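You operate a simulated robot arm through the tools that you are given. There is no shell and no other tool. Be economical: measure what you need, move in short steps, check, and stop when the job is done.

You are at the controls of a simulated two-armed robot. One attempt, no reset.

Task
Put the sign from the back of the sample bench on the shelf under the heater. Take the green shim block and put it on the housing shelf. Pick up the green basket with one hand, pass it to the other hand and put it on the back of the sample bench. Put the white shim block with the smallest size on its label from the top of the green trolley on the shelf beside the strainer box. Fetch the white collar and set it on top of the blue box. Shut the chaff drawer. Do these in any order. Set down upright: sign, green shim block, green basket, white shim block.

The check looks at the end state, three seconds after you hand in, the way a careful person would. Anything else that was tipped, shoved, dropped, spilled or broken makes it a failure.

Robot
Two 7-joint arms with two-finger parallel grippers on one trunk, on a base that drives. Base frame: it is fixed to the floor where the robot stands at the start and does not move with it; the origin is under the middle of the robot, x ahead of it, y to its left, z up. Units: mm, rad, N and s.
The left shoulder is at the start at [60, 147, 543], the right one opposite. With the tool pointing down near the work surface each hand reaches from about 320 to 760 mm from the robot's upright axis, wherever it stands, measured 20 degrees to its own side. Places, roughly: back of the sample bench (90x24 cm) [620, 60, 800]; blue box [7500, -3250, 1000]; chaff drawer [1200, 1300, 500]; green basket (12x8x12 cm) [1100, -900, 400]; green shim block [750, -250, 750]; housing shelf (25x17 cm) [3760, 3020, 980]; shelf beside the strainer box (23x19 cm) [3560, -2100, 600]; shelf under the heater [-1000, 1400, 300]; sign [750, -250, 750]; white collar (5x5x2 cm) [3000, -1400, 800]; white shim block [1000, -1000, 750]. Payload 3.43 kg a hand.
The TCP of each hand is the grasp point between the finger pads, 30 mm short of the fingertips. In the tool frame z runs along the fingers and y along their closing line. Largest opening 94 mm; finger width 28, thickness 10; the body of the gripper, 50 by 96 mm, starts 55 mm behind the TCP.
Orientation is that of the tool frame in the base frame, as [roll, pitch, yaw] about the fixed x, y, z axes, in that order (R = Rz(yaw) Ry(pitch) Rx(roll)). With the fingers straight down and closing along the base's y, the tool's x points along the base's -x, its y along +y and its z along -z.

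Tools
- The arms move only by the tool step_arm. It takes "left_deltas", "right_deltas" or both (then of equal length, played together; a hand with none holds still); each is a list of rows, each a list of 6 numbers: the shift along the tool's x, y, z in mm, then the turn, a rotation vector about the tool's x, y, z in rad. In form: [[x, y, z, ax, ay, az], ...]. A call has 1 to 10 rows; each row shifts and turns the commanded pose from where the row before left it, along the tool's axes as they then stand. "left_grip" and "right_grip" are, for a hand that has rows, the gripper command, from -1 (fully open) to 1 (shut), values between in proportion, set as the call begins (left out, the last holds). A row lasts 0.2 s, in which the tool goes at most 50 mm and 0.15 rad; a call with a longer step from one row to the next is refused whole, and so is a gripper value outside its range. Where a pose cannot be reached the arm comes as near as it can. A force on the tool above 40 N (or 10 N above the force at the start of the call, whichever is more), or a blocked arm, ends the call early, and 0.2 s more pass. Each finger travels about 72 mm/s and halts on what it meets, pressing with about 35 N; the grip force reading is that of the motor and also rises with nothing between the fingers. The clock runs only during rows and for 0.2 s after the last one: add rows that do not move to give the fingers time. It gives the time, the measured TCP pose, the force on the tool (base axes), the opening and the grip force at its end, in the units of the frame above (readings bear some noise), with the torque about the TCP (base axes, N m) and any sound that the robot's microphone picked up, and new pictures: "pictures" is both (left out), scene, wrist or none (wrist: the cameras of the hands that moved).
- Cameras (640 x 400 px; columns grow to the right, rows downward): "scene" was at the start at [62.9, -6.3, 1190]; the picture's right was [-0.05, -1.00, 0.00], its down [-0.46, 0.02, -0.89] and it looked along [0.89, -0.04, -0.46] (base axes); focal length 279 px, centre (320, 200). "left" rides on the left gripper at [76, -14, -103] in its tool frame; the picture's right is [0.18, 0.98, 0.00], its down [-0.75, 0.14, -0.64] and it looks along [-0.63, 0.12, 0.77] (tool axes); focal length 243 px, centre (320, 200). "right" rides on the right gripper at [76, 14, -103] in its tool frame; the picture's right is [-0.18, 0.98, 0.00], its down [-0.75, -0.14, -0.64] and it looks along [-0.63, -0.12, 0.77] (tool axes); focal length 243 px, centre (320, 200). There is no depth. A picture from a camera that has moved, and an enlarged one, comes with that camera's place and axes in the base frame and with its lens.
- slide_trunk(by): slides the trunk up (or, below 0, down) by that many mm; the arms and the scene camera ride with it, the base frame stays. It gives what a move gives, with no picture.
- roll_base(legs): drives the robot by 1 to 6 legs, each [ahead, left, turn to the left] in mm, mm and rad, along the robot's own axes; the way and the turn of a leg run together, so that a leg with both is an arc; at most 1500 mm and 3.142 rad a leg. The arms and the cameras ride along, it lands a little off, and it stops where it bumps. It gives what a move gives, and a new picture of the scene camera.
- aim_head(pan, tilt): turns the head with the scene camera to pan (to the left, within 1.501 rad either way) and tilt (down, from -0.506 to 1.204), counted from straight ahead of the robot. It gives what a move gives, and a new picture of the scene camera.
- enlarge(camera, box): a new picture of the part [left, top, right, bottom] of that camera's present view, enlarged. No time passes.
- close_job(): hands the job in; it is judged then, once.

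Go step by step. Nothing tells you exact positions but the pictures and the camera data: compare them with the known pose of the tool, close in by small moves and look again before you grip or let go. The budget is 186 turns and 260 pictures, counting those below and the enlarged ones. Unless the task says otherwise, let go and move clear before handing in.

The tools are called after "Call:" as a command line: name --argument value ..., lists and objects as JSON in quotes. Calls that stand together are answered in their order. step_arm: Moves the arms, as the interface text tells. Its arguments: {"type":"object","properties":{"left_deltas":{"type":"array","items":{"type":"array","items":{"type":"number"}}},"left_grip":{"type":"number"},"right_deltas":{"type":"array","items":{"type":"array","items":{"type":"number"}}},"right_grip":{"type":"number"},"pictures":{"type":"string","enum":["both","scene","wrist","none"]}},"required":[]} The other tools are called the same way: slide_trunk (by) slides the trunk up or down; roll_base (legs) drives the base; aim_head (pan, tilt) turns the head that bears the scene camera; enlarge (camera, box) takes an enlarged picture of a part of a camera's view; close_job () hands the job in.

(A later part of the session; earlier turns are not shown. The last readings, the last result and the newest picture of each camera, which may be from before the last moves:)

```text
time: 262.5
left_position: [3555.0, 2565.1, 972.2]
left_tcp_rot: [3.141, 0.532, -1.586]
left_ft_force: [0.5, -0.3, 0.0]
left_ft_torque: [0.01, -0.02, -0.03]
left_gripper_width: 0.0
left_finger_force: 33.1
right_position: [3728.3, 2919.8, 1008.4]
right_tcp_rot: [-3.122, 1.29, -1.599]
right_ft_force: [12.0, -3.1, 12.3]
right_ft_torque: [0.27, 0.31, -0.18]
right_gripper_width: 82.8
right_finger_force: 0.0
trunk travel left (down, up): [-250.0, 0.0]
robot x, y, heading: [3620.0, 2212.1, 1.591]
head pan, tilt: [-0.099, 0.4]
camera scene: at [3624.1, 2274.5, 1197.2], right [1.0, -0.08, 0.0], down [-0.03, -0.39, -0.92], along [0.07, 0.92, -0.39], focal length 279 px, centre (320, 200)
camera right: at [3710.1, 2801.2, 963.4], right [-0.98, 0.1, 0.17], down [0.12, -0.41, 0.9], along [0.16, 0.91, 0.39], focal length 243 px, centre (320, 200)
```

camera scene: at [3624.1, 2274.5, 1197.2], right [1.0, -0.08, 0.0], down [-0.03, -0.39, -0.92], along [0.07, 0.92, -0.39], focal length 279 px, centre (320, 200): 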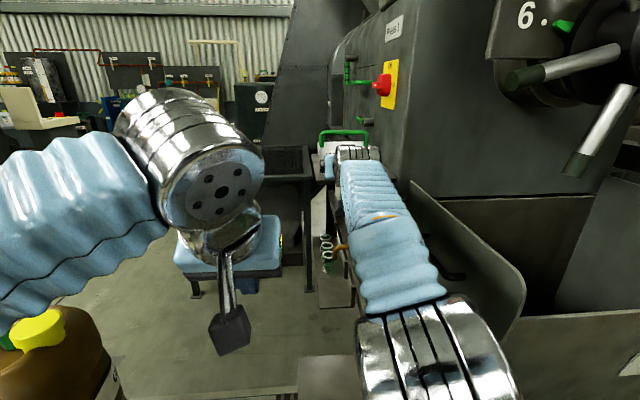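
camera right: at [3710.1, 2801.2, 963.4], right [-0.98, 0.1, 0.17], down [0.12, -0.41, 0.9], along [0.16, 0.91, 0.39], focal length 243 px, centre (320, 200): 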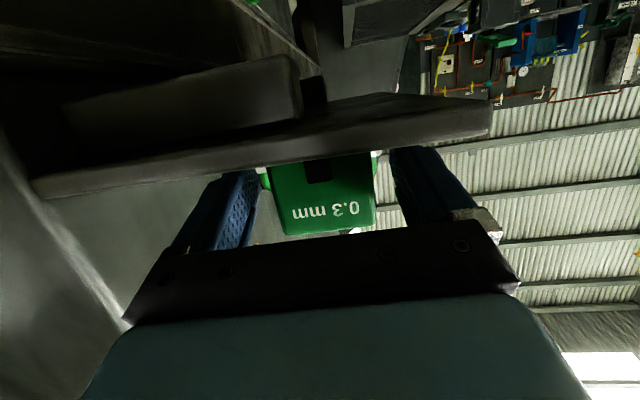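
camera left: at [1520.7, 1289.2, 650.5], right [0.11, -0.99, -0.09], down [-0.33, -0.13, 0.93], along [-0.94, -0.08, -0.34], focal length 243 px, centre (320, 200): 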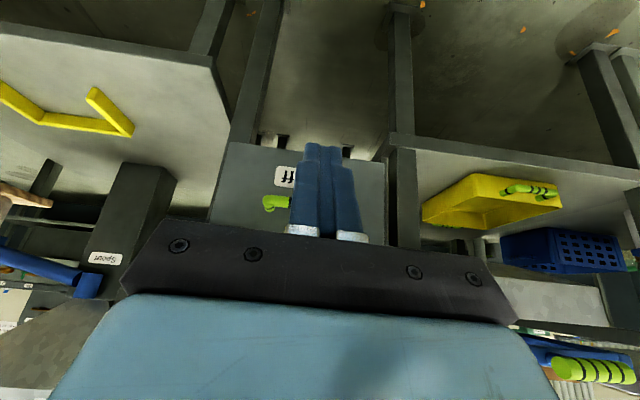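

The fingertips rub the shelf slightly; raise 5 mm, then back straight out.

Call:
step_arm --right_deltas '[[-4.8, 0, -1.4, 0, 0, 0], [0, 0, 0, 0, 0, 0]]' --pictures "wrist"

Call:
step_arm --right_deltas '[[5.5, 0, -19.2, 0, 0, 0], [7, 0, -26, 0, 0, 0], [8, 0, -30, 0, 0, 0], [8, 0, -30, 0, 0, 0], [8, 0, -30, 0, 0, 0]]' --pictures "wrist"

```text
time: 263.1
left_position: [3553.1, 2565.4, 971.6]
left_tcp_rot: [3.141, 0.528, -1.584]
left_ft_force: [-0.2, 0.2, -0.4]
left_ft_torque: [-0.01, 0.02, 0.01]
left_gripper_width: 0.0
left_finger_force: 33.0
right_position: [3727.3, 2920.9, 1013.3]
right_tcp_rot: [-3.117, 1.29, -1.591]
right_ft_force: [-0.6, -0.8, 0.4]
right_ft_torque: [-0.01, -0.02, 0.04]
right_gripper_width: 89.0
right_finger_force: 0.0
trunk travel left (down, up): [-250.0, 0.0]
robot x, y, heading: [3615.6, 2217.3, 1.597]
head pan, tilt: [-0.099, 0.4]
camera right: at [3708.6, 2801.8, 967.7], right [-0.98, 0.1, 0.17], down [0.12, -0.41, 0.9], along [0.16, 0.91, 0.39], focal length 243 px, centre (320, 200)
```

right: 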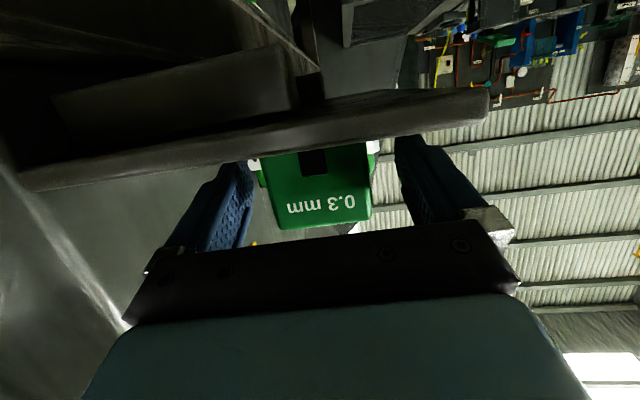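

```text
time: 264.3
left_position: [3554.7, 2566.4, 971.5]
left_tcp_rot: [3.141, 0.528, -1.586]
left_ft_force: [0.6, 0.3, -0.3]
left_ft_torque: [-0.02, 0.02, -0.01]
left_gripper_width: 0.0
left_finger_force: 32.9
right_position: [3721.6, 2781.1, 1018.0]
right_tcp_rot: [-3.116, 1.289, -1.593]
right_ft_force: [0.6, 0.2, 0.6]
right_ft_torque: [-0.02, 0.01, -0.02]
right_gripper_width: 89.1
right_finger_force: 0.0
trunk travel left (down, up): [-250.0, 0.0]
robot x, y, heading: [3611.4, 2211.4, 1.592]
head pan, tilt: [-0.099, 0.4]
camera right: at [3703.1, 2661.5, 973.0], right [-0.98, 0.1, 0.17], down [0.12, -0.41, 0.9], along [0.16, 0.91, 0.39], focal length 243 px, centre (320, 200)
```

right: 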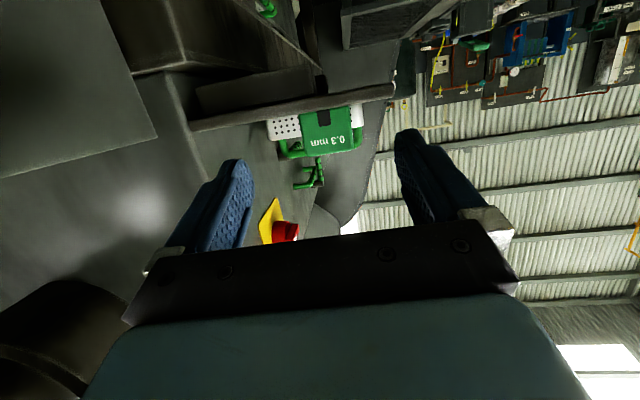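

Green shim stands on the housing shelf beside the basket. Backing off, tucking the right hand, then heading south to the trolley's east side.

Call:
roll_base --legs '[[-450, 0, 0]]'

Call:
step_arm --right_deltas '[[11, 0, -38.4, 0, 0, 0], [11, 0, -38.4, 0, 0, 0], [11, 0, -38.4, 0, 0.133, 0], [0, 0, -20, 0, 0.133, 0], [0, 0, 0, 0, 0.133, 0], [0, 0, 0, 0, 0.133, 0], [0, 0, 0, 0, 0.133, 0], [0, 0, 0, 0, 0.07, 0]]' --pictures "none"

Call:
roll_base --legs '[[0, 0, 1.57], [1500, 0, 0], [250, 0, 0], [0, 0, 1.57], [1500, 0, 0]]'

```text
time: 267.1
left_position: [3562.2, 2111.8, 972.0]
left_tcp_rot: [3.141, 0.528, -1.586]
left_ft_force: [0.3, -0.3, 0.7]
left_ft_torque: [0.0, -0.01, 0.0]
left_gripper_width: 0.0
left_finger_force: 33.2
right_position: [3731.7, 2324.9, 1019.8]
right_tcp_rot: [-3.119, 1.291, -1.596]
right_ft_force: [-1.0, 0.4, 0.3]
right_ft_torque: [-0.01, 0.03, 0.02]
right_gripper_width: 89.3
right_finger_force: 0.2
trunk travel left (down, up): [-250.0, 0.0]
robot x, y, heading: [3623.8, 1759.9, 1.592]
head pan, tilt: [-0.099, 0.4]
camera scene: at [3632.4, 1820.0, 1197.2], right [1.0, -0.08, 0.0], down [-0.03, -0.39, -0.92], along [0.07, 0.92, -0.39], focal length 279 px, centre (320, 200)
```

scene: 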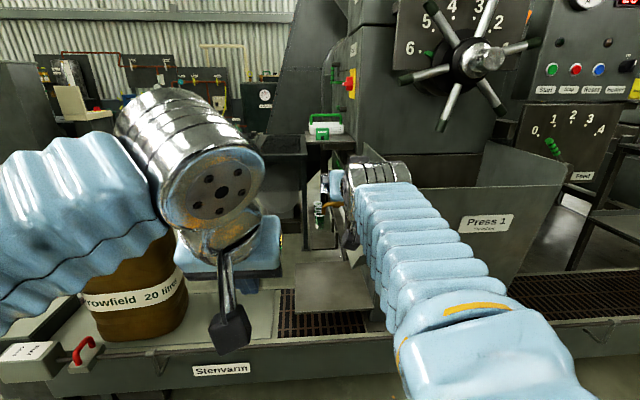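

```text
time: 268.9
left_position: [3563.0, 2111.0, 971.7]
left_tcp_rot: [-3.141, 0.529, -1.585]
left_ft_force: [1.4, 0.0, 0.4]
left_ft_torque: [-0.02, -0.02, -0.01]
left_gripper_width: 0.0
left_finger_force: 33.4
right_position: [3723.5, 2184.7, 1026.1]
right_tcp_rot: [-3.136, 0.552, -1.612]
right_ft_force: [0.2, -0.2, -0.7]
right_ft_torque: [0.01, -0.01, 0.01]
right_gripper_width: 89.2
right_finger_force: 0.1
trunk travel left (down, up): [-250.0, 0.0]
robot x, y, heading: [3623.0, 1762.0, 1.596]
head pan, tilt: [-0.099, 0.4]
```

```text
time: 292.5
left_position: [2022.0, -158.9, 972.6]
left_tcp_rot: [-3.141, 0.528, 1.575]
left_ft_force: [0.0, 0.1, -0.6]
left_ft_torque: [-0.01, 0.02, 0.02]
left_gripper_width: 0.0
left_finger_force: 33.0
right_position: [1862.4, -236.6, 1027.5]
right_tcp_rot: [-3.133, 0.555, 1.544]
right_ft_force: [0.1, 0.5, -0.1]
right_ft_torque: [0.0, 0.05, -0.02]
right_gripper_width: 89.3
right_finger_force: 0.0
trunk travel left (down, up): [-250.0, 0.0]
robot x, y, heading: [1955.0, 187.5, -1.532]
head pan, tilt: [-0.099, 0.4]
camera scene: at [1950.2, 126.2, 1197.2], right [-1.0, 0.06, 0.0], down [0.02, 0.39, -0.92], along [-0.06, -0.92, -0.39], focal length 279 px, centre (320, 200)
```

scene: 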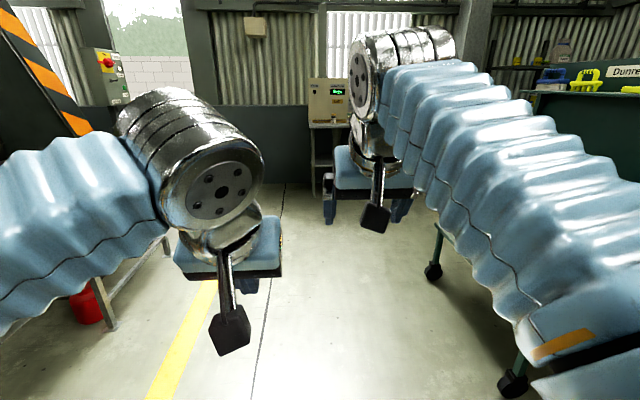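

Passing down the aisle; next I stop beside the trolley and face it from the east.

Call:
roll_base --legs '[[1150, 0, 0], [0, -230, 0], [0, 0, -1.6]]'

Call:
aim_head --pan 0.0 --tilt 0.6

```text
time: 303.6
left_position: [1420.2, -1029.6, 972.3]
left_tcp_rot: [3.141, 0.528, -0.005]
left_ft_force: [-0.5, 0.5, 0.1]
left_ft_torque: [0.01, 0.0, -0.01]
left_gripper_width: 0.1
left_finger_force: 33.0
right_position: [1343.7, -869.3, 1025.1]
right_tcp_rot: [-3.135, 0.557, -0.033]
right_ft_force: [-0.1, 0.3, 0.1]
right_ft_torque: [-0.02, -0.02, 0.02]
right_gripper_width: 89.2
right_finger_force: 0.1
trunk travel left (down, up): [-250.0, 0.0]
robot x, y, heading: [1767.4, -964.0, -3.112]
head pan, tilt: [-0.099, 0.4]
camera scene: at [1709.2, -960.6, 1197.2], right [0.07, 1.0, 0.0], down [0.39, -0.03, -0.92], along [-0.92, 0.06, -0.39], focal length 279 px, centre (320, 200)
```

scene: 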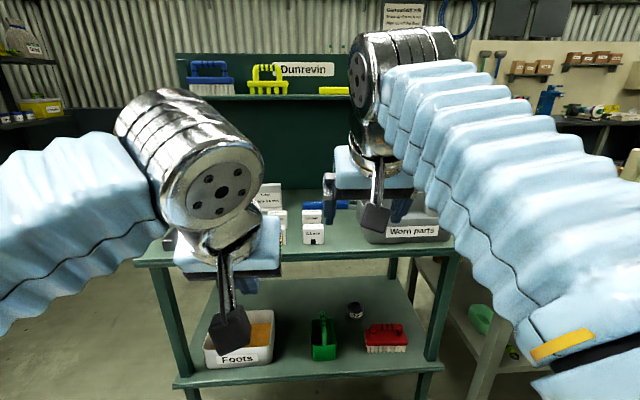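

```text
time: 304.3
left_position: [1418.9, -1028.9, 972.0]
left_tcp_rot: [3.14, 0.528, -0.006]
left_ft_force: [0.4, 0.3, 0.2]
left_ft_torque: [0.04, -0.03, -0.02]
left_gripper_width: 0.0
left_finger_force: 33.1
right_position: [1343.0, -868.0, 1027.2]
right_tcp_rot: [-3.134, 0.556, -0.033]
right_ft_force: [0.2, 0.3, -0.5]
right_ft_torque: [0.0, 0.02, -0.02]
right_gripper_width: 89.4
right_finger_force: 0.1
trunk travel left (down, up): [-250.0, 0.0]
robot x, y, heading: [1771.7, -966.8, -3.109]
head pan, tilt: [0.0, 0.6]
camera scene: at [1713.2, -969.7, 1179.0], right [-0.03, 1.0, 0.0], down [0.56, 0.02, -0.83], along [-0.83, -0.02, -0.56], focal length 279 px, centre (320, 200)
```

scene: 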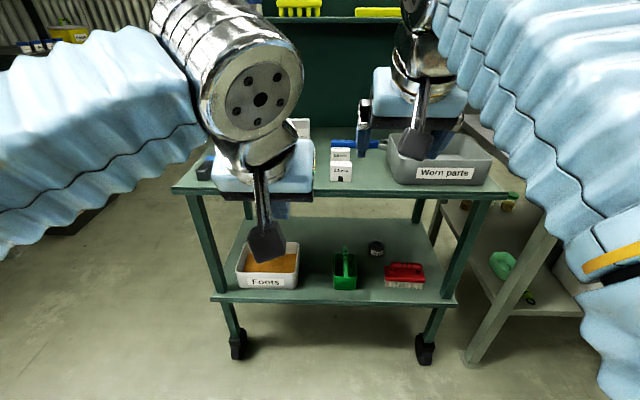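

The left hand hides some blocks; moving it aside and zooming on the shim labels.

Call:
step_arm --left_deltas '[[0, 45, 0, 0, 0, 0], [0, 45, 0, 0, 0, 0], [0, 45, 0, 0, 0, 0], [0, 45, 0, 0, 0, 0]]' --right_deltas '[[0, -45, 0, 0, 0, 0], [0, -45, 0, 0, 0, 0], [0, 0, 0, 0, 0, 0], [0, 0, 0, 0, 0, 0]]' --pictures "none"

Call:
enlarge --camera "scene" --box '[180, 90, 400, 227]'

Call:
enlarge --camera "scene" --box '[260, 115, 360, 178]'

```text
time: 305.3
left_position: [1420.2, -1211.1, 973.4]
left_tcp_rot: [-3.141, 0.531, -0.008]
left_ft_force: [-0.3, 0.4, 0.6]
left_ft_torque: [0.03, 0.0, -0.01]
left_gripper_width: 0.0
left_finger_force: 32.5
right_position: [1349.1, -778.1, 1025.1]
right_tcp_rot: [-3.133, 0.554, -0.032]
right_ft_force: [0.0, 0.7, 0.6]
right_ft_torque: [0.0, -0.01, 0.01]
right_gripper_width: 89.4
right_finger_force: 0.0
trunk travel left (down, up): [-250.0, 0.0]
robot x, y, heading: [1772.9, -965.6, -3.108]
head pan, tilt: [0.0, 0.6]
```

```text
2.91 times, centred on (290, 158) of scene
camera zoom: at [1713.2, -969.6, 1179.0], right [-0.03, 1.0, 0.0], down [0.56, 0.02, -0.83], along [-0.82, -0.02, -0.56], focal length 810 px, centre (407, 321)
```

zoom: 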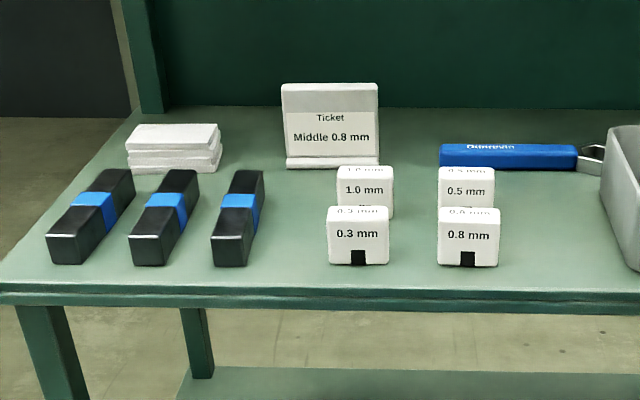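

```text
6.35 times, centred on (310, 146) of scene
camera zoom: at [1713.2, -969.6, 1179.0], right [-0.03, 1.0, 0.0], down [0.56, 0.02, -0.83], along [-0.82, -0.02, -0.56], focal length 1769 px, centre (384, 540)
```

zoom: 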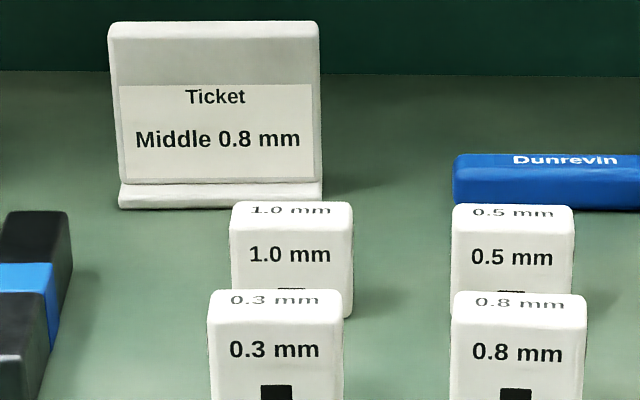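

The smallest white block is 0.3 mm, at front left, ≈(1055,−1031) on a top at z≈798; the white stands are "tickets", so Dry was the right sign. Moving in with the left hand.

Call:
roll_base --legs '[[80, 0, 0]]'

Call:
step_arm --left_deltas '[[-30, -30, 27.5, 0, 0, 0], [-30, -30, 27.5, 0, 0, 0], [-30, -30, 27.5, 0, 0, 0], [-30, -30, 27.5, 0, 0, 0], [-30, -30, 27.5, 0, 0, 0], [-30, -30, 27.5, 0, 0, 0]]' --left_grip -0.85 --pictures "wrist"

```text
time: 306.4
left_position: [1338.6, -1213.9, 971.7]
left_tcp_rot: [-3.141, 0.531, -0.004]
left_ft_force: [0.7, -0.4, 0.0]
left_ft_torque: [0.01, 0.04, -0.02]
left_gripper_width: 0.0
left_finger_force: 32.9
right_position: [1269.6, -778.5, 1025.9]
right_tcp_rot: [-3.136, 0.556, -0.036]
right_ft_force: [0.5, -0.2, 0.1]
right_ft_torque: [-0.02, 0.02, 0.0]
right_gripper_width: 89.2
right_finger_force: 0.1
trunk travel left (down, up): [-250.0, 0.0]
robot x, y, heading: [1693.0, -968.9, -3.112]
head pan, tilt: [0.0, 0.6]
camera scene: at [1633.7, -972.0, 1179.0], right [-0.03, 1.0, 0.0], down [0.56, 0.02, -0.83], along [-0.82, -0.02, -0.56], focal length 279 px, centre (320, 200)
```

scene: 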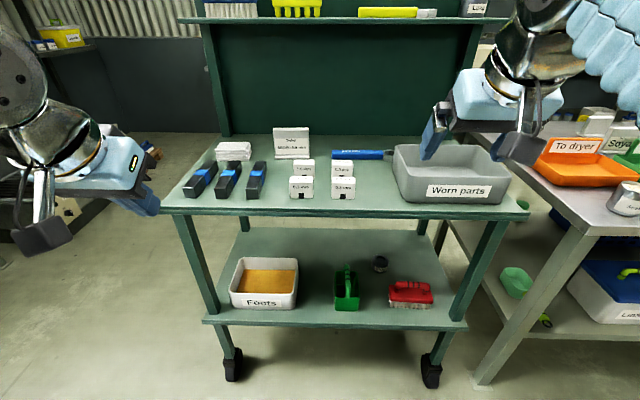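

```text
refused: row 1 steps farther than a row can; nothing moved
```

Call:
step_arm --left_deltas '[[-25, -25.7, 23.5, 0, 0, 0], [-25, -25.7, 23.5, 0, 0, 0], [-25, -25.7, 23.5, 0, 0, 0], [-25, -25.7, 23.5, 0, 0, 0], [-25, -25.7, 23.5, 0, 0, 0], [-25, -25.7, 23.5, 0, 0, 0], [-22, -25.7, 21, 0, 0, 0]]' --left_grip -0.85 --pictures "wrist"

```text
time: 308.0
left_position: [1108.6, -1034.1, 919.4]
left_tcp_rot: [-3.14, 0.53, -0.004]
left_ft_force: [-0.2, -0.5, 0.4]
left_ft_torque: [-0.01, 0.0, 0.03]
left_gripper_width: 86.8
left_finger_force: 0.0
right_position: [1269.5, -780.3, 1025.6]
right_tcp_rot: [-3.135, 0.555, -0.032]
right_ft_force: [0.5, 0.5, -0.2]
right_ft_torque: [0.06, 0.03, -0.02]
right_gripper_width: 89.2
right_finger_force: 0.1
trunk travel left (down, up): [-250.0, 0.0]
robot x, y, heading: [1690.2, -963.6, -3.11]
head pan, tilt: [0.0, 0.6]
camera left: at [1226.2, -1021.1, 969.3], right [0.15, -0.98, -0.09], down [-0.33, -0.14, 0.93], along [-0.93, -0.11, -0.34], focal length 243 px, centre (320, 200)
```

left: 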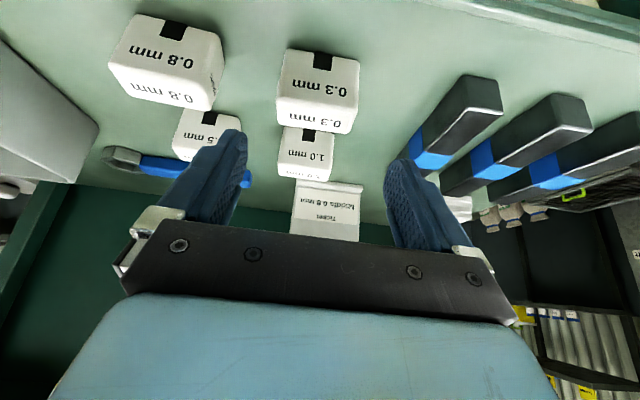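

Call:
step_arm --left_deltas '[[3, -6, 10, 0, 0, 0], [3, 0, 23, 0, 0, 0], [3, 0, 23, 0, 0, 0], [3, 0, 23, 0, 0, 0]]' --pictures "wrist"

```text
time: 309.1
left_position: [1083.2, -1023.8, 854.0]
left_tcp_rot: [-3.135, 0.544, -0.003]
left_ft_force: [11.1, -0.4, 18.7]
left_ft_torque: [-0.89, -0.28, 0.63]
left_gripper_width: 87.3
left_finger_force: 0.3
right_position: [1272.4, -779.4, 1026.2]
right_tcp_rot: [-3.134, 0.556, -0.035]
right_ft_force: [0.7, -0.2, 0.9]
right_ft_torque: [0.0, 0.03, -0.02]
right_gripper_width: 89.5
right_finger_force: 0.0
trunk travel left (down, up): [-250.0, 0.0]
robot x, y, heading: [1693.4, -970.3, -3.107]
head pan, tilt: [0.0, 0.6]
stopped in row 4 (left hand): the force on the tool passed its limit at 46 N (the readings are from after the stop); the commanded pose is now the measured one
camera left: at [1201.1, -1012.0, 900.7], right [0.15, -0.98, -0.1], down [-0.31, -0.14, 0.94], along [-0.94, -0.11, -0.33], focal length 243 px, centre (320, 200)
```

left: 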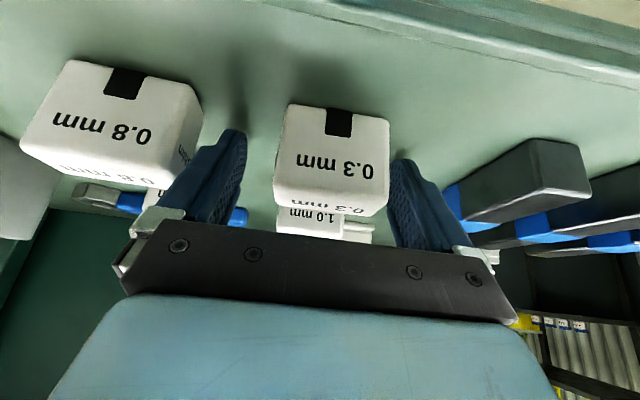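

The tips touched the table: the top is at z≈819. Raise 4 mm, shift 6 mm to centre, and close.

Call:
step_arm --left_deltas '[[-2.2, 0, -3.8, 0, 0, 0], [0, 6, 0, 0, 0, 0], [0, 0, 0, 0, 0, 0]]' --pictures "none"

Call:
step_arm --left_deltas '[[0, 0, 0, 0, 0, 0], [0, 0, 0, 0, 0, 0], [0, 0, 0, 0, 0, 0], [0, 0, 0, 0, 0, 0]]' --left_grip 1 --pictures "wrist"

```text
time: 309.9
left_position: [1081.7, -1029.7, 852.7]
left_tcp_rot: [-3.139, 0.539, -0.004]
left_ft_force: [1.1, 9.9, 9.9]
left_ft_torque: [-0.11, 0.0, 0.03]
left_gripper_width: 81.7
left_finger_force: 0.2
right_position: [1270.3, -778.2, 1026.3]
right_tcp_rot: [-3.134, 0.556, -0.037]
right_ft_force: [0.3, -0.6, 0.2]
right_ft_torque: [0.0, 0.0, 0.01]
right_gripper_width: 89.2
right_finger_force: 0.0
trunk travel left (down, up): [-250.0, 0.0]
robot x, y, heading: [1688.7, -967.0, -3.113]
head pan, tilt: [0.0, 0.6]
```

```text
time: 310.9
left_position: [1081.9, -1031.5, 853.2]
left_tcp_rot: [-3.138, 0.539, -0.004]
left_ft_force: [0.4, -5.7, 9.0]
left_ft_torque: [-0.43, 0.02, 0.01]
left_gripper_width: 55.4
left_finger_force: 35.3
right_position: [1269.8, -780.6, 1026.9]
right_tcp_rot: [-3.132, 0.557, -0.032]
right_ft_force: [0.4, 1.3, 0.0]
right_ft_torque: [0.01, 0.02, -0.01]
right_gripper_width: 89.3
right_finger_force: 0.2
trunk travel left (down, up): [-250.0, 0.0]
robot x, y, heading: [1693.9, -970.0, -3.107]
head pan, tilt: [0.0, 0.6]
camera left: at [1199.8, -1018.4, 901.3], right [0.15, -0.98, -0.1], down [-0.32, -0.14, 0.94], along [-0.94, -0.11, -0.33], focal length 243 px, centre (320, 200)
```

left: 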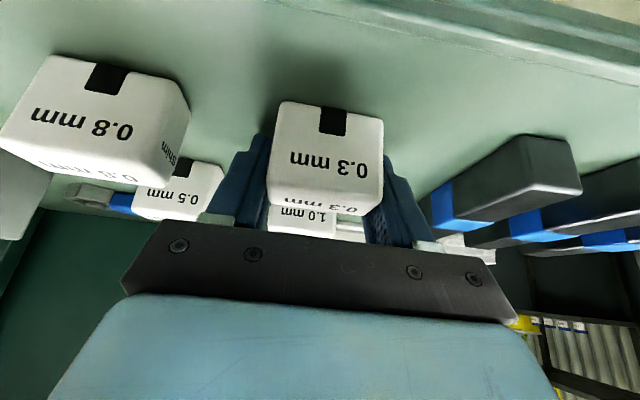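

Call:
step_arm --left_deltas '[[-10, 0, -17.2, 0, 0, 0], [-10, 0, -25, 0, 0, 0], [0, 0, -32, 0, 0, 0], [10, 0, -34, 0, 0, 0], [34.5, 0, -20.2, 0, 0, 0], [34.5, 0, -20.2, 0, 0, 0], [34.5, 0, -20.2, 0, 0, 0], [34.5, 0, -20.2, 0, 0, 0], [34.5, 0, -20.2, 0, 0, 0]]' --pictures "scene"

```text
time: 312.9
left_position: [1328.2, -1032.6, 950.8]
left_tcp_rot: [-3.139, 0.537, -0.003]
left_ft_force: [-0.7, -0.5, -1.7]
left_ft_torque: [-0.02, 0.01, 0.0]
left_gripper_width: 55.3
left_finger_force: 34.9
right_position: [1269.8, -779.7, 1025.7]
right_tcp_rot: [-3.132, 0.555, -0.033]
right_ft_force: [0.1, -0.3, 0.5]
right_ft_torque: [0.0, 0.02, 0.0]
right_gripper_width: 89.2
right_finger_force: 0.1
trunk travel left (down, up): [-250.0, 0.0]
robot x, y, heading: [1691.0, -966.1, -3.114]
head pan, tilt: [0.0, 0.6]
camera scene: at [1633.5, -972.0, 1179.0], right [-0.03, 1.0, 0.0], down [0.56, 0.02, -0.82], along [-0.82, -0.02, -0.57], focal length 279 px, centre (320, 200)
```

scene: 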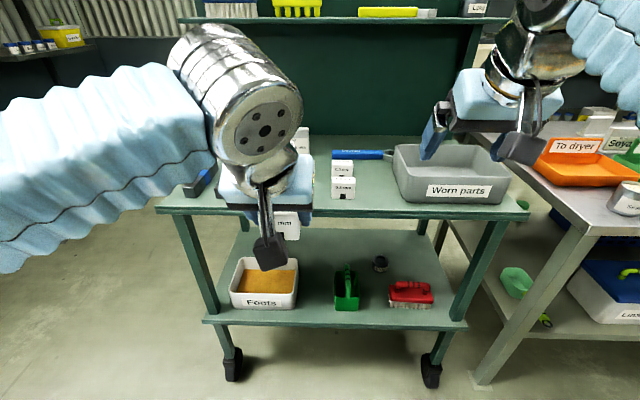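

0.3 mm block is in the left hand. Backing off and turning east to the collar table.

Call:
roll_base --legs '[[-300, 0, 0], [0, 0, 3.11], [150, -300, 0]]'

Call:
aim_head --pan -0.05 --tilt 0.45

```text
time: 324.1
left_position: [2505.0, -1197.9, 950.9]
left_tcp_rot: [-3.136, 0.538, 3.138]
left_ft_force: [0.5, 0.1, -1.0]
left_ft_torque: [0.0, 0.02, -0.03]
left_gripper_width: 55.4
left_finger_force: 35.1
right_position: [2563.8, -1450.2, 1025.6]
right_tcp_rot: [-3.131, 0.554, 3.109]
right_ft_force: [0.0, 0.6, -0.5]
right_ft_torque: [0.04, -0.01, 0.01]
right_gripper_width: 89.6
right_finger_force: 0.1
trunk travel left (down, up): [-250.0, 0.0]
robot x, y, heading: [2144.3, -1261.6, 0.033]
head pan, tilt: [0.0, 0.6]
camera scene: at [2202.6, -1263.1, 1179.0], right [0.03, -1.0, 0.0], down [-0.56, -0.02, -0.83], along [0.82, 0.02, -0.56], focal length 279 px, centre (320, 200)
```

scene: 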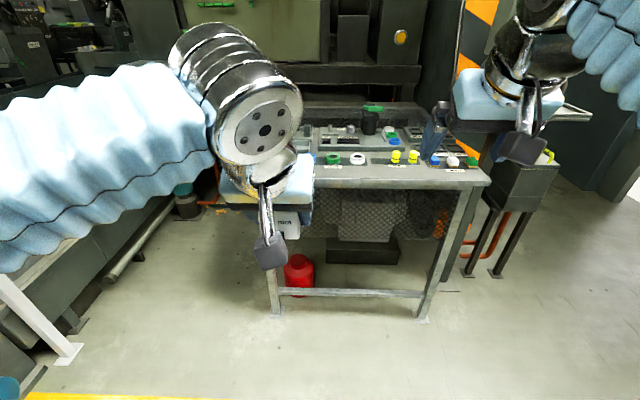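

```text
time: 324.8
left_position: [2504.6, -1199.9, 951.0]
left_tcp_rot: [-3.138, 0.54, 3.138]
left_ft_force: [0.6, -0.1, -0.7]
left_ft_torque: [0.0, 0.0, 0.0]
left_gripper_width: 55.3
left_finger_force: 34.7
right_position: [2563.5, -1451.2, 1025.7]
right_tcp_rot: [-3.131, 0.555, 3.11]
right_ft_force: [0.3, 0.0, -0.5]
right_ft_torque: [-0.02, -0.01, -0.01]
right_gripper_width: 89.3
right_finger_force: 0.0
trunk travel left (down, up): [-250.0, 0.0]
robot x, y, heading: [2140.6, -1265.2, 0.029]
head pan, tilt: [-0.051, 0.45]
camera scene: at [2206.1, -1267.7, 1192.5], right [-0.02, -1.0, 0.0], down [-0.44, 0.01, -0.9], along [0.9, -0.02, -0.44], focal length 279 px, centre (320, 200)
```

scene: 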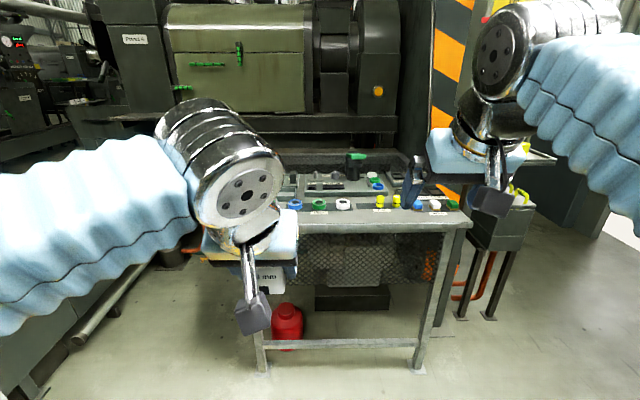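

Call:
enlarge --camera "scene" --box '[270, 160, 490, 297]'

Call:
enlarge --camera "scene" --box '[280, 165, 480, 215]'

```text
2.91 times, centred on (380, 228) of scene
camera zoom: at [2206.1, -1267.7, 1192.5], right [-0.02, -1.0, 0.0], down [-0.44, 0.01, -0.9], along [0.9, -0.02, -0.44], focal length 810 px, centre (146, 117)
```

zoom: 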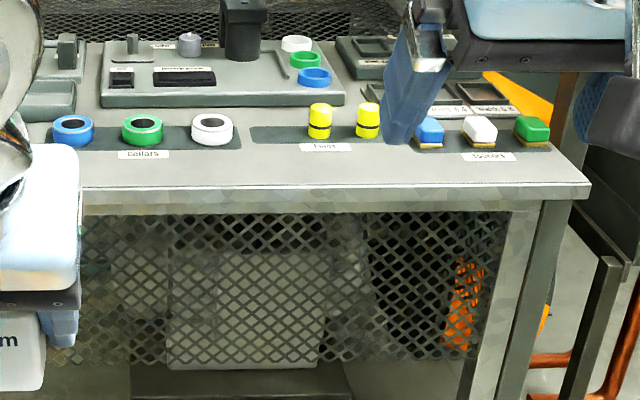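

```text
3.20 times, centred on (380, 190) of scene
camera zoom: at [2206.1, -1267.7, 1192.5], right [-0.02, -1.0, 0.0], down [-0.44, 0.01, -0.9], along [0.9, -0.02, -0.44], focal length 892 px, centre (128, 232)
```

zoom: 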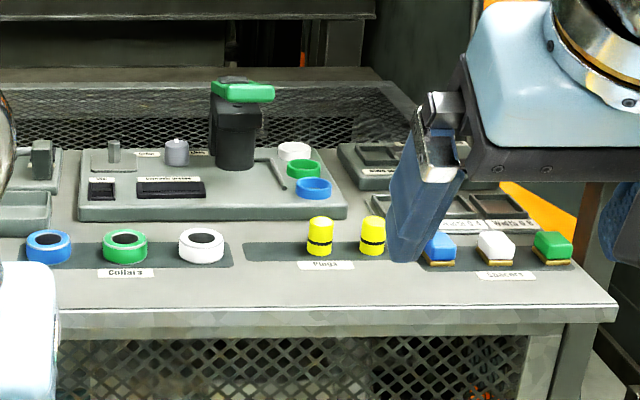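

The white collar in the labelled "Collars" row is at ≈(3041,−1363), table z≈760. Driving forward 340 mm and bringing the right hand above it.

Call:
roll_base --legs '[[340, 0, -0.03]]'

Call:
step_arm --right_deltas '[[8, 20, 34, 0, 0, 0], [8, 20, 34, 0, 0, 0], [8, 20, 34, 0, 0, 0], [8, 13, 34, 0, 0, 0]]' --right_grip -0.5 --pictures "wrist"

```text
time: 327.0
left_position: [2840.1, -1209.0, 950.4]
left_tcp_rot: [-3.138, 0.538, 3.1]
left_ft_force: [0.8, -0.5, -0.7]
left_ft_torque: [-0.02, 0.01, 0.0]
left_gripper_width: 55.1
left_finger_force: 35.6
right_position: [2890.4, -1462.6, 1026.7]
right_tcp_rot: [-3.134, 0.555, 3.072]
right_ft_force: [-0.6, 0.4, 0.3]
right_ft_torque: [-0.01, -0.06, -0.02]
right_gripper_width: 89.4
right_finger_force: 0.1
trunk travel left (down, up): [-250.0, 0.0]
robot x, y, heading: [2476.8, -1257.8, -0.005]
head pan, tilt: [-0.051, 0.45]
camera scene: at [2539.3, -1266.1, 1192.5], right [-0.06, -1.0, 0.0], down [-0.43, 0.02, -0.9], along [0.9, -0.05, -0.44], focal length 279 px, centre (320, 200)
```

scene: 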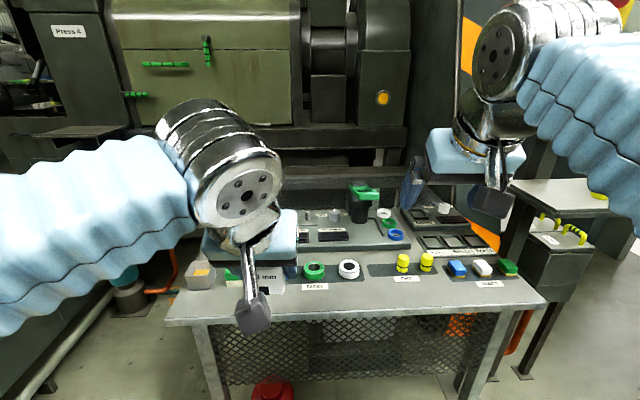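

```text
time: 328.0
left_position: [2841.0, -1208.9, 950.8]
left_tcp_rot: [-3.139, 0.537, 3.1]
left_ft_force: [-0.1, -1.0, -0.4]
left_ft_torque: [0.03, -0.03, 0.0]
left_gripper_width: 55.3
left_finger_force: 34.7
right_position: [2942.1, -1394.1, 891.8]
right_tcp_rot: [-3.132, 0.555, 3.072]
right_ft_force: [-0.3, -0.7, -0.4]
right_ft_torque: [0.02, -0.04, 0.0]
right_gripper_width: 70.6
right_finger_force: 0.0
trunk travel left (down, up): [-250.0, 0.0]
robot x, y, heading: [2477.0, -1258.8, -0.005]
head pan, tilt: [-0.051, 0.45]
camera right: at [2825.3, -1370.1, 938.7], right [0.23, 0.97, 0.09], down [0.29, -0.16, 0.94], along [0.93, -0.19, -0.32], focal length 243 px, centre (320, 200)
```

right: 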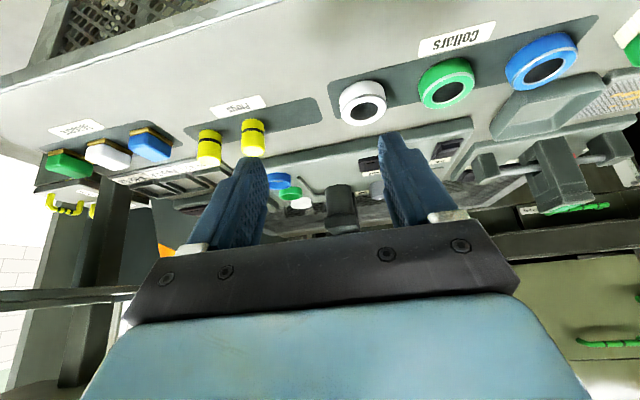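

Call:
step_arm --right_deltas '[[-18.5, 13.8, 28, 0, 0, 0], [-18.5, 13.8, 28, 0, 0, 0], [-18.5, 13.8, 28, 0, 0, 0]]' --right_grip -0.55 --pictures "wrist"

```text
time: 328.8
left_position: [2840.7, -1207.3, 951.3]
left_tcp_rot: [-3.137, 0.539, 3.102]
left_ft_force: [-0.6, 0.2, -1.2]
left_ft_torque: [0.01, -0.02, 0.01]
left_gripper_width: 55.2
left_finger_force: 34.9
right_position: [3036.8, -1361.1, 850.1]
right_tcp_rot: [-3.133, 0.554, 3.074]
right_ft_force: [-0.4, 0.1, 0.4]
right_ft_torque: [-0.02, 0.01, -0.03]
right_gripper_width: 72.8
right_finger_force: 0.0
trunk travel left (down, up): [-250.0, 0.0]
robot x, y, heading: [2474.4, -1258.1, -0.006]
head pan, tilt: [-0.051, 0.45]
camera right: at [2920.2, -1337.3, 896.9], right [0.23, 0.97, 0.09], down [0.29, -0.16, 0.94], along [0.93, -0.19, -0.32], focal length 243 px, centre (320, 200)
```

right: 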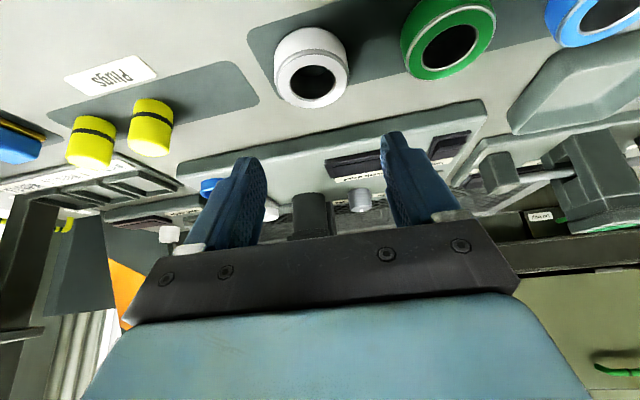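

Collar centred between the fingers. Descending.

Call:
step_arm --right_deltas '[[10.5, 0, 17, 0, 0, 0], [10.5, 0, 17, 0, 0, 0], [5.3, 0, 8.5, 0, 0, 0]]' --pictures "none"

Call:
step_arm --right_deltas '[[2.6, 0, 4.3, 0, 0, 0], [2.6, 0, 4.3, 0, 0, 0]]' --pictures "wrist"

```text
time: 329.6
left_position: [2840.1, -1208.8, 950.9]
left_tcp_rot: [-3.137, 0.54, 3.101]
left_ft_force: [-0.1, 0.2, -0.5]
left_ft_torque: [-0.01, -0.01, -0.03]
left_gripper_width: 55.3
left_finger_force: 35.3
right_position: [3037.2, -1360.1, 800.0]
right_tcp_rot: [-3.132, 0.554, 3.072]
right_ft_force: [0.7, 0.4, 0.9]
right_ft_torque: [0.01, 0.0, -0.02]
right_gripper_width: 73.0
right_finger_force: 0.1
trunk travel left (down, up): [-250.0, 0.0]
robot x, y, heading: [2476.9, -1259.0, -0.006]
head pan, tilt: [-0.051, 0.45]
```

```text
time: 330.2
left_position: [2840.2, -1208.0, 951.4]
left_tcp_rot: [-3.138, 0.54, 3.103]
left_ft_force: [0.4, 0.1, -1.4]
left_ft_torque: [0.0, 0.01, -0.01]
left_gripper_width: 55.2
left_finger_force: 35.4
right_position: [3035.7, -1360.3, 792.6]
right_tcp_rot: [-3.135, 0.565, 3.071]
right_ft_force: [-0.7, -1.1, 23.1]
right_ft_torque: [0.82, -0.13, 0.07]
right_gripper_width: 71.9
right_finger_force: 0.0
trunk travel left (down, up): [-250.0, 0.0]
robot x, y, heading: [2474.2, -1261.0, -0.007]
head pan, tilt: [-0.051, 0.45]
camera right: at [2918.7, -1336.5, 838.2], right [0.23, 0.97, 0.09], down [0.28, -0.16, 0.95], along [0.93, -0.19, -0.31], focal length 243 px, centre (320, 200)
```

right: 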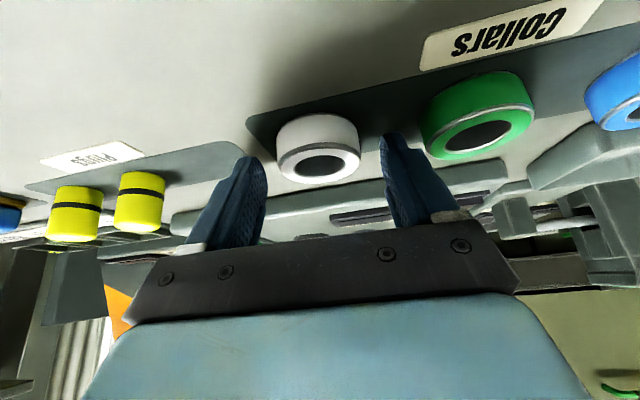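

Call:
step_arm --right_deltas '[[-2.1, 0, -3.4, 0, 0, 0], [0, 0, 0, 0, 0, 0]]' --pictures "none"

Call:
step_arm --right_deltas '[[0, 0, 0, 0, 0, 0], [0, 0, 0, 0, 0, 0], [0, 0, 0, 0, 0, 0], [0, 0, 0, 0, 0, 0]]' --right_grip 1 --pictures "wrist"

```text
time: 330.8
left_position: [2840.3, -1207.9, 951.0]
left_tcp_rot: [-3.137, 0.54, 3.1]
left_ft_force: [-0.5, -0.2, 0.3]
left_ft_torque: [-0.01, -0.02, 0.01]
left_gripper_width: 55.6
left_finger_force: 34.6
right_position: [3034.1, -1359.6, 793.3]
right_tcp_rot: [-3.133, 0.553, 3.073]
right_ft_force: [4.8, -0.6, 5.4]
right_ft_torque: [0.22, -0.19, -0.19]
right_gripper_width: 72.9
right_finger_force: 0.0
trunk travel left (down, up): [-250.0, 0.0]
robot x, y, heading: [2475.0, -1256.5, -0.009]
head pan, tilt: [-0.051, 0.45]
```

```text
time: 331.8
left_position: [2841.0, -1208.2, 950.7]
left_tcp_rot: [-3.138, 0.538, 3.102]
left_ft_force: [0.2, 0.0, -1.5]
left_ft_torque: [0.0, -0.02, -0.06]
left_gripper_width: 55.3
left_finger_force: 35.0
right_position: [3035.7, -1360.3, 794.8]
right_tcp_rot: [-3.133, 0.554, 3.071]
right_ft_force: [-0.8, 0.7, 0.7]
right_ft_torque: [0.0, 0.02, -0.03]
right_gripper_width: 45.9
right_finger_force: 35.2
trunk travel left (down, up): [-250.0, 0.0]
robot x, y, heading: [2476.8, -1257.6, -0.009]
head pan, tilt: [-0.051, 0.45]
camera right: at [2918.5, -1337.0, 839.8], right [0.23, 0.97, 0.09], down [0.29, -0.16, 0.94], along [0.93, -0.19, -0.32], focal length 243 px, centre (320, 200)
```

right: 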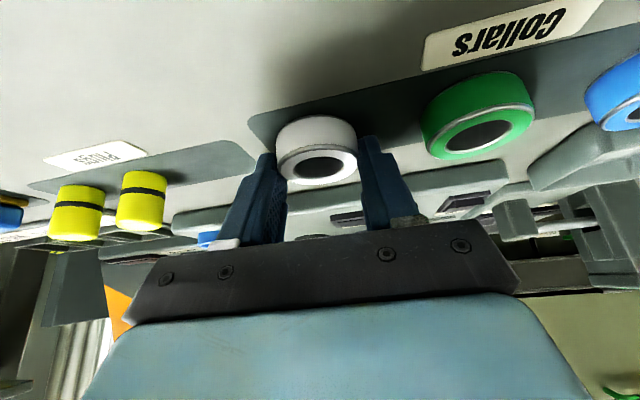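

Gripped the collar. Lifting and retracting.

Call:
step_arm --right_deltas '[[-10.5, 0, -17, 0, 0, 0], [-15.8, 0, -25.5, 0, 0, 0], [-15.8, 0, -25.5, 0, 0, 0], [-15.8, 0, -25.5, 0, 0, 0], [-10, 0, -30, 0, 0, 0], [34, -3, -21, 0, 0, 0], [34, -3, -21, 0, 0, 0], [34, -3, -21, 0, 0, 0], [34, -3, -21, 0, 0, 0]]' --pictures "both"

```text
time: 333.8
left_position: [2842.0, -1208.1, 950.2]
left_tcp_rot: [-3.137, 0.539, 3.103]
left_ft_force: [-0.3, -0.4, -1.4]
left_ft_torque: [0.03, 0.0, -0.02]
left_gripper_width: 55.3
left_finger_force: 34.6
right_position: [2867.0, -1360.2, 935.2]
right_tcp_rot: [-3.134, 0.554, 3.071]
right_ft_force: [0.0, 0.3, -1.8]
right_ft_torque: [0.0, 0.01, 0.03]
right_gripper_width: 45.6
right_finger_force: 35.2
trunk travel left (down, up): [-250.0, 0.0]
robot x, y, heading: [2475.9, -1258.8, -0.009]
head pan, tilt: [-0.051, 0.45]
camera scene: at [2539.7, -1266.0, 1192.5], right [-0.06, -1.0, 0.0], down [-0.43, 0.02, -0.9], along [0.9, -0.05, -0.44], focal length 279 px, centre (320, 200)
camera right: at [2750.3, -1335.8, 980.4], right [0.23, 0.97, 0.09], down [0.29, -0.16, 0.94], along [0.93, -0.19, -0.32], focal length 243 px, centre (320, 200)
```

scene: 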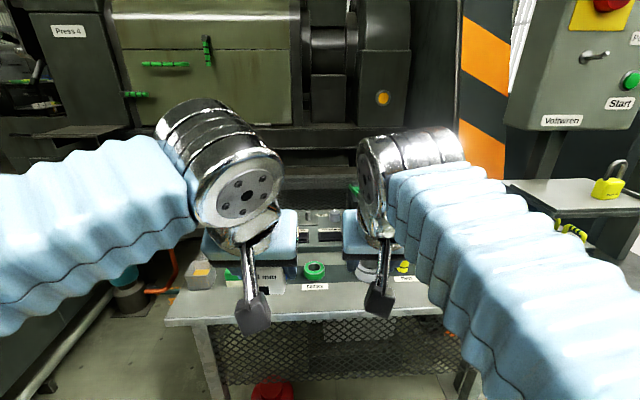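
right: 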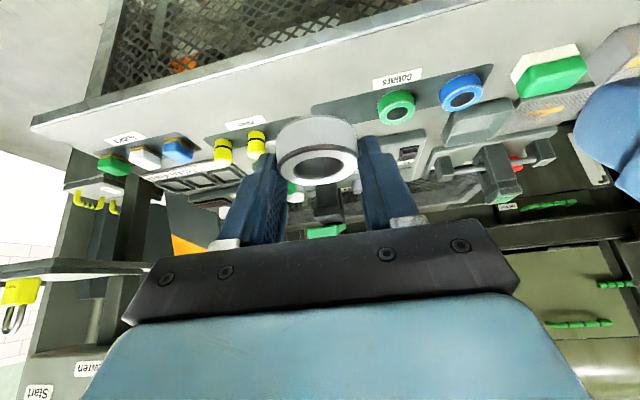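

Now finding the strainer box shelf at (3560,−2100,600): back off a bit and look right.

Call:
roll_base --legs '[[-200, -400, 0]]'

Call:
aim_head --pan -0.35 --tilt 0.35

```text
time: 336.5
left_position: [2642.5, -1613.0, 951.0]
left_tcp_rot: [-3.139, 0.541, 3.105]
left_ft_force: [1.0, 1.0, -0.8]
left_ft_torque: [0.01, 0.0, 0.02]
left_gripper_width: 55.2
left_finger_force: 35.1
right_position: [2668.8, -1762.3, 935.5]
right_tcp_rot: [-3.134, 0.556, 3.076]
right_ft_force: [-0.7, 0.9, -0.4]
right_ft_torque: [-0.01, 0.05, 0.03]
right_gripper_width: 45.2
right_finger_force: 35.0
trunk travel left (down, up): [-250.0, 0.0]
robot x, y, heading: [2278.0, -1665.6, -0.006]
head pan, tilt: [-0.051, 0.45]
camera scene: at [2341.4, -1670.8, 1192.5], right [-0.05, -1.0, 0.0], down [-0.43, 0.02, -0.9], along [0.9, -0.05, -0.44], focal length 279 px, centre (320, 200)
```

scene: 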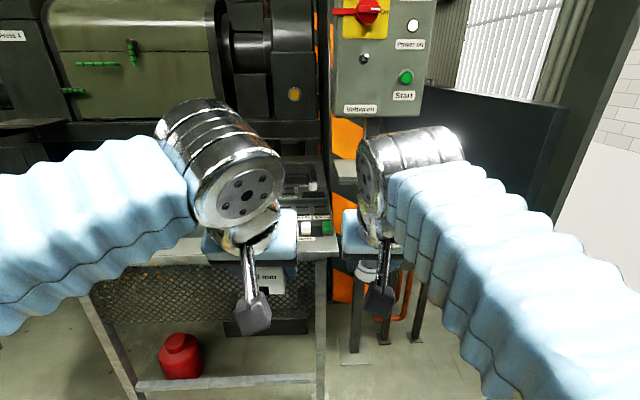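

```text
time: 337.3
left_position: [2642.2, -1611.2, 951.1]
left_tcp_rot: [-3.139, 0.537, 3.108]
left_ft_force: [0.6, -1.4, -1.0]
left_ft_torque: [0.01, 0.0, -0.01]
left_gripper_width: 55.4
left_finger_force: 34.8
right_position: [2668.9, -1761.7, 934.7]
right_tcp_rot: [-3.134, 0.556, 3.076]
right_ft_force: [0.5, -0.8, -0.7]
right_ft_torque: [-0.03, 0.02, -0.02]
right_gripper_width: 45.8
right_finger_force: 34.7
trunk travel left (down, up): [-250.0, 0.0]
robot x, y, heading: [2275.8, -1664.4, -0.001]
head pan, tilt: [-0.351, 0.351]
camera scene: at [2337.0, -1698.1, 1201.7], right [-0.34, -0.94, 0.0], down [-0.32, 0.12, -0.94], along [0.88, -0.32, -0.34], focal length 279 px, centre (320, 200)
```

scene: 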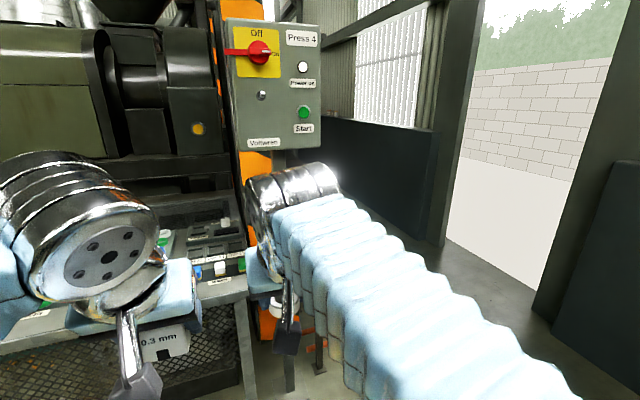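

Call:
roll_base --legs '[[0, -600, 0], [300, 0, 0]]'

Call:
aim_head --pan 0.1 --tilt 0.5

```text
time: 342.4
left_position: [2948.1, -2212.1, 950.7]
left_tcp_rot: [-3.14, 0.539, 3.104]
left_ft_force: [-0.5, -0.1, -0.1]
left_ft_torque: [0.01, 0.0, 0.06]
left_gripper_width: 55.6
left_finger_force: 35.0
right_position: [2974.0, -2363.6, 934.7]
right_tcp_rot: [-3.132, 0.554, 3.072]
right_ft_force: [0.6, 0.6, -0.7]
right_ft_torque: [0.0, -0.03, 0.0]
right_gripper_width: 45.2
right_finger_force: 35.5
trunk travel left (down, up): [-250.0, 0.0]
robot x, y, heading: [2579.9, -2263.7, -0.008]
head pan, tilt: [-0.351, 0.351]
camera scene: at [2642.1, -2297.9, 1201.7], right [-0.35, -0.94, 0.0], down [-0.32, 0.12, -0.94], along [0.88, -0.33, -0.34], focal length 279 px, centre (320, 200)
```

scene: 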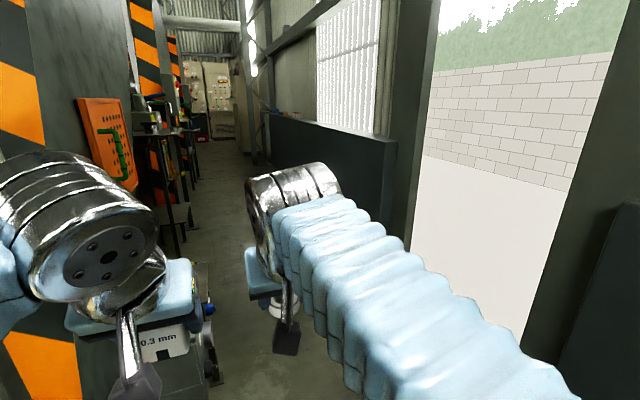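

```text
time: 343.3
left_position: [2946.4, -2213.1, 950.6]
left_tcp_rot: [-3.138, 0.54, 3.105]
left_ft_force: [-0.8, 0.4, -1.1]
left_ft_torque: [0.0, 0.0, 0.04]
left_gripper_width: 55.5
left_finger_force: 34.9
right_position: [2973.6, -2364.6, 934.4]
right_tcp_rot: [-3.131, 0.555, 3.073]
right_ft_force: [0.5, 0.5, -1.7]
right_ft_torque: [-0.02, 0.02, 0.02]
right_gripper_width: 45.5
right_finger_force: 34.9
trunk travel left (down, up): [-250.0, 0.0]
robot x, y, heading: [2580.2, -2266.5, -0.005]
head pan, tilt: [0.099, 0.499]
camera scene: at [2645.6, -2256.9, 1188.1], right [0.09, -1.0, 0.0], down [-0.48, -0.04, -0.88], along [0.87, 0.08, -0.48], focal length 279 px, centre (320, 200)
```

scene: 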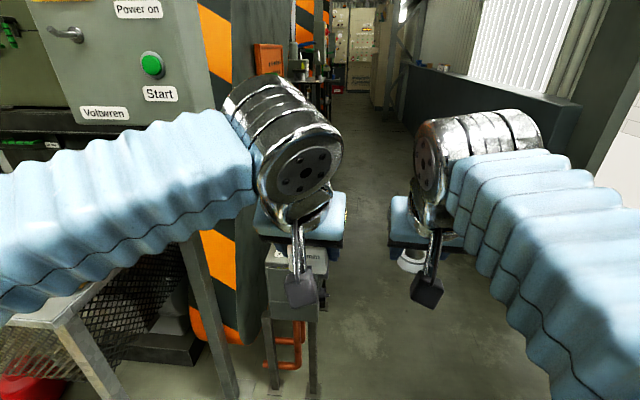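

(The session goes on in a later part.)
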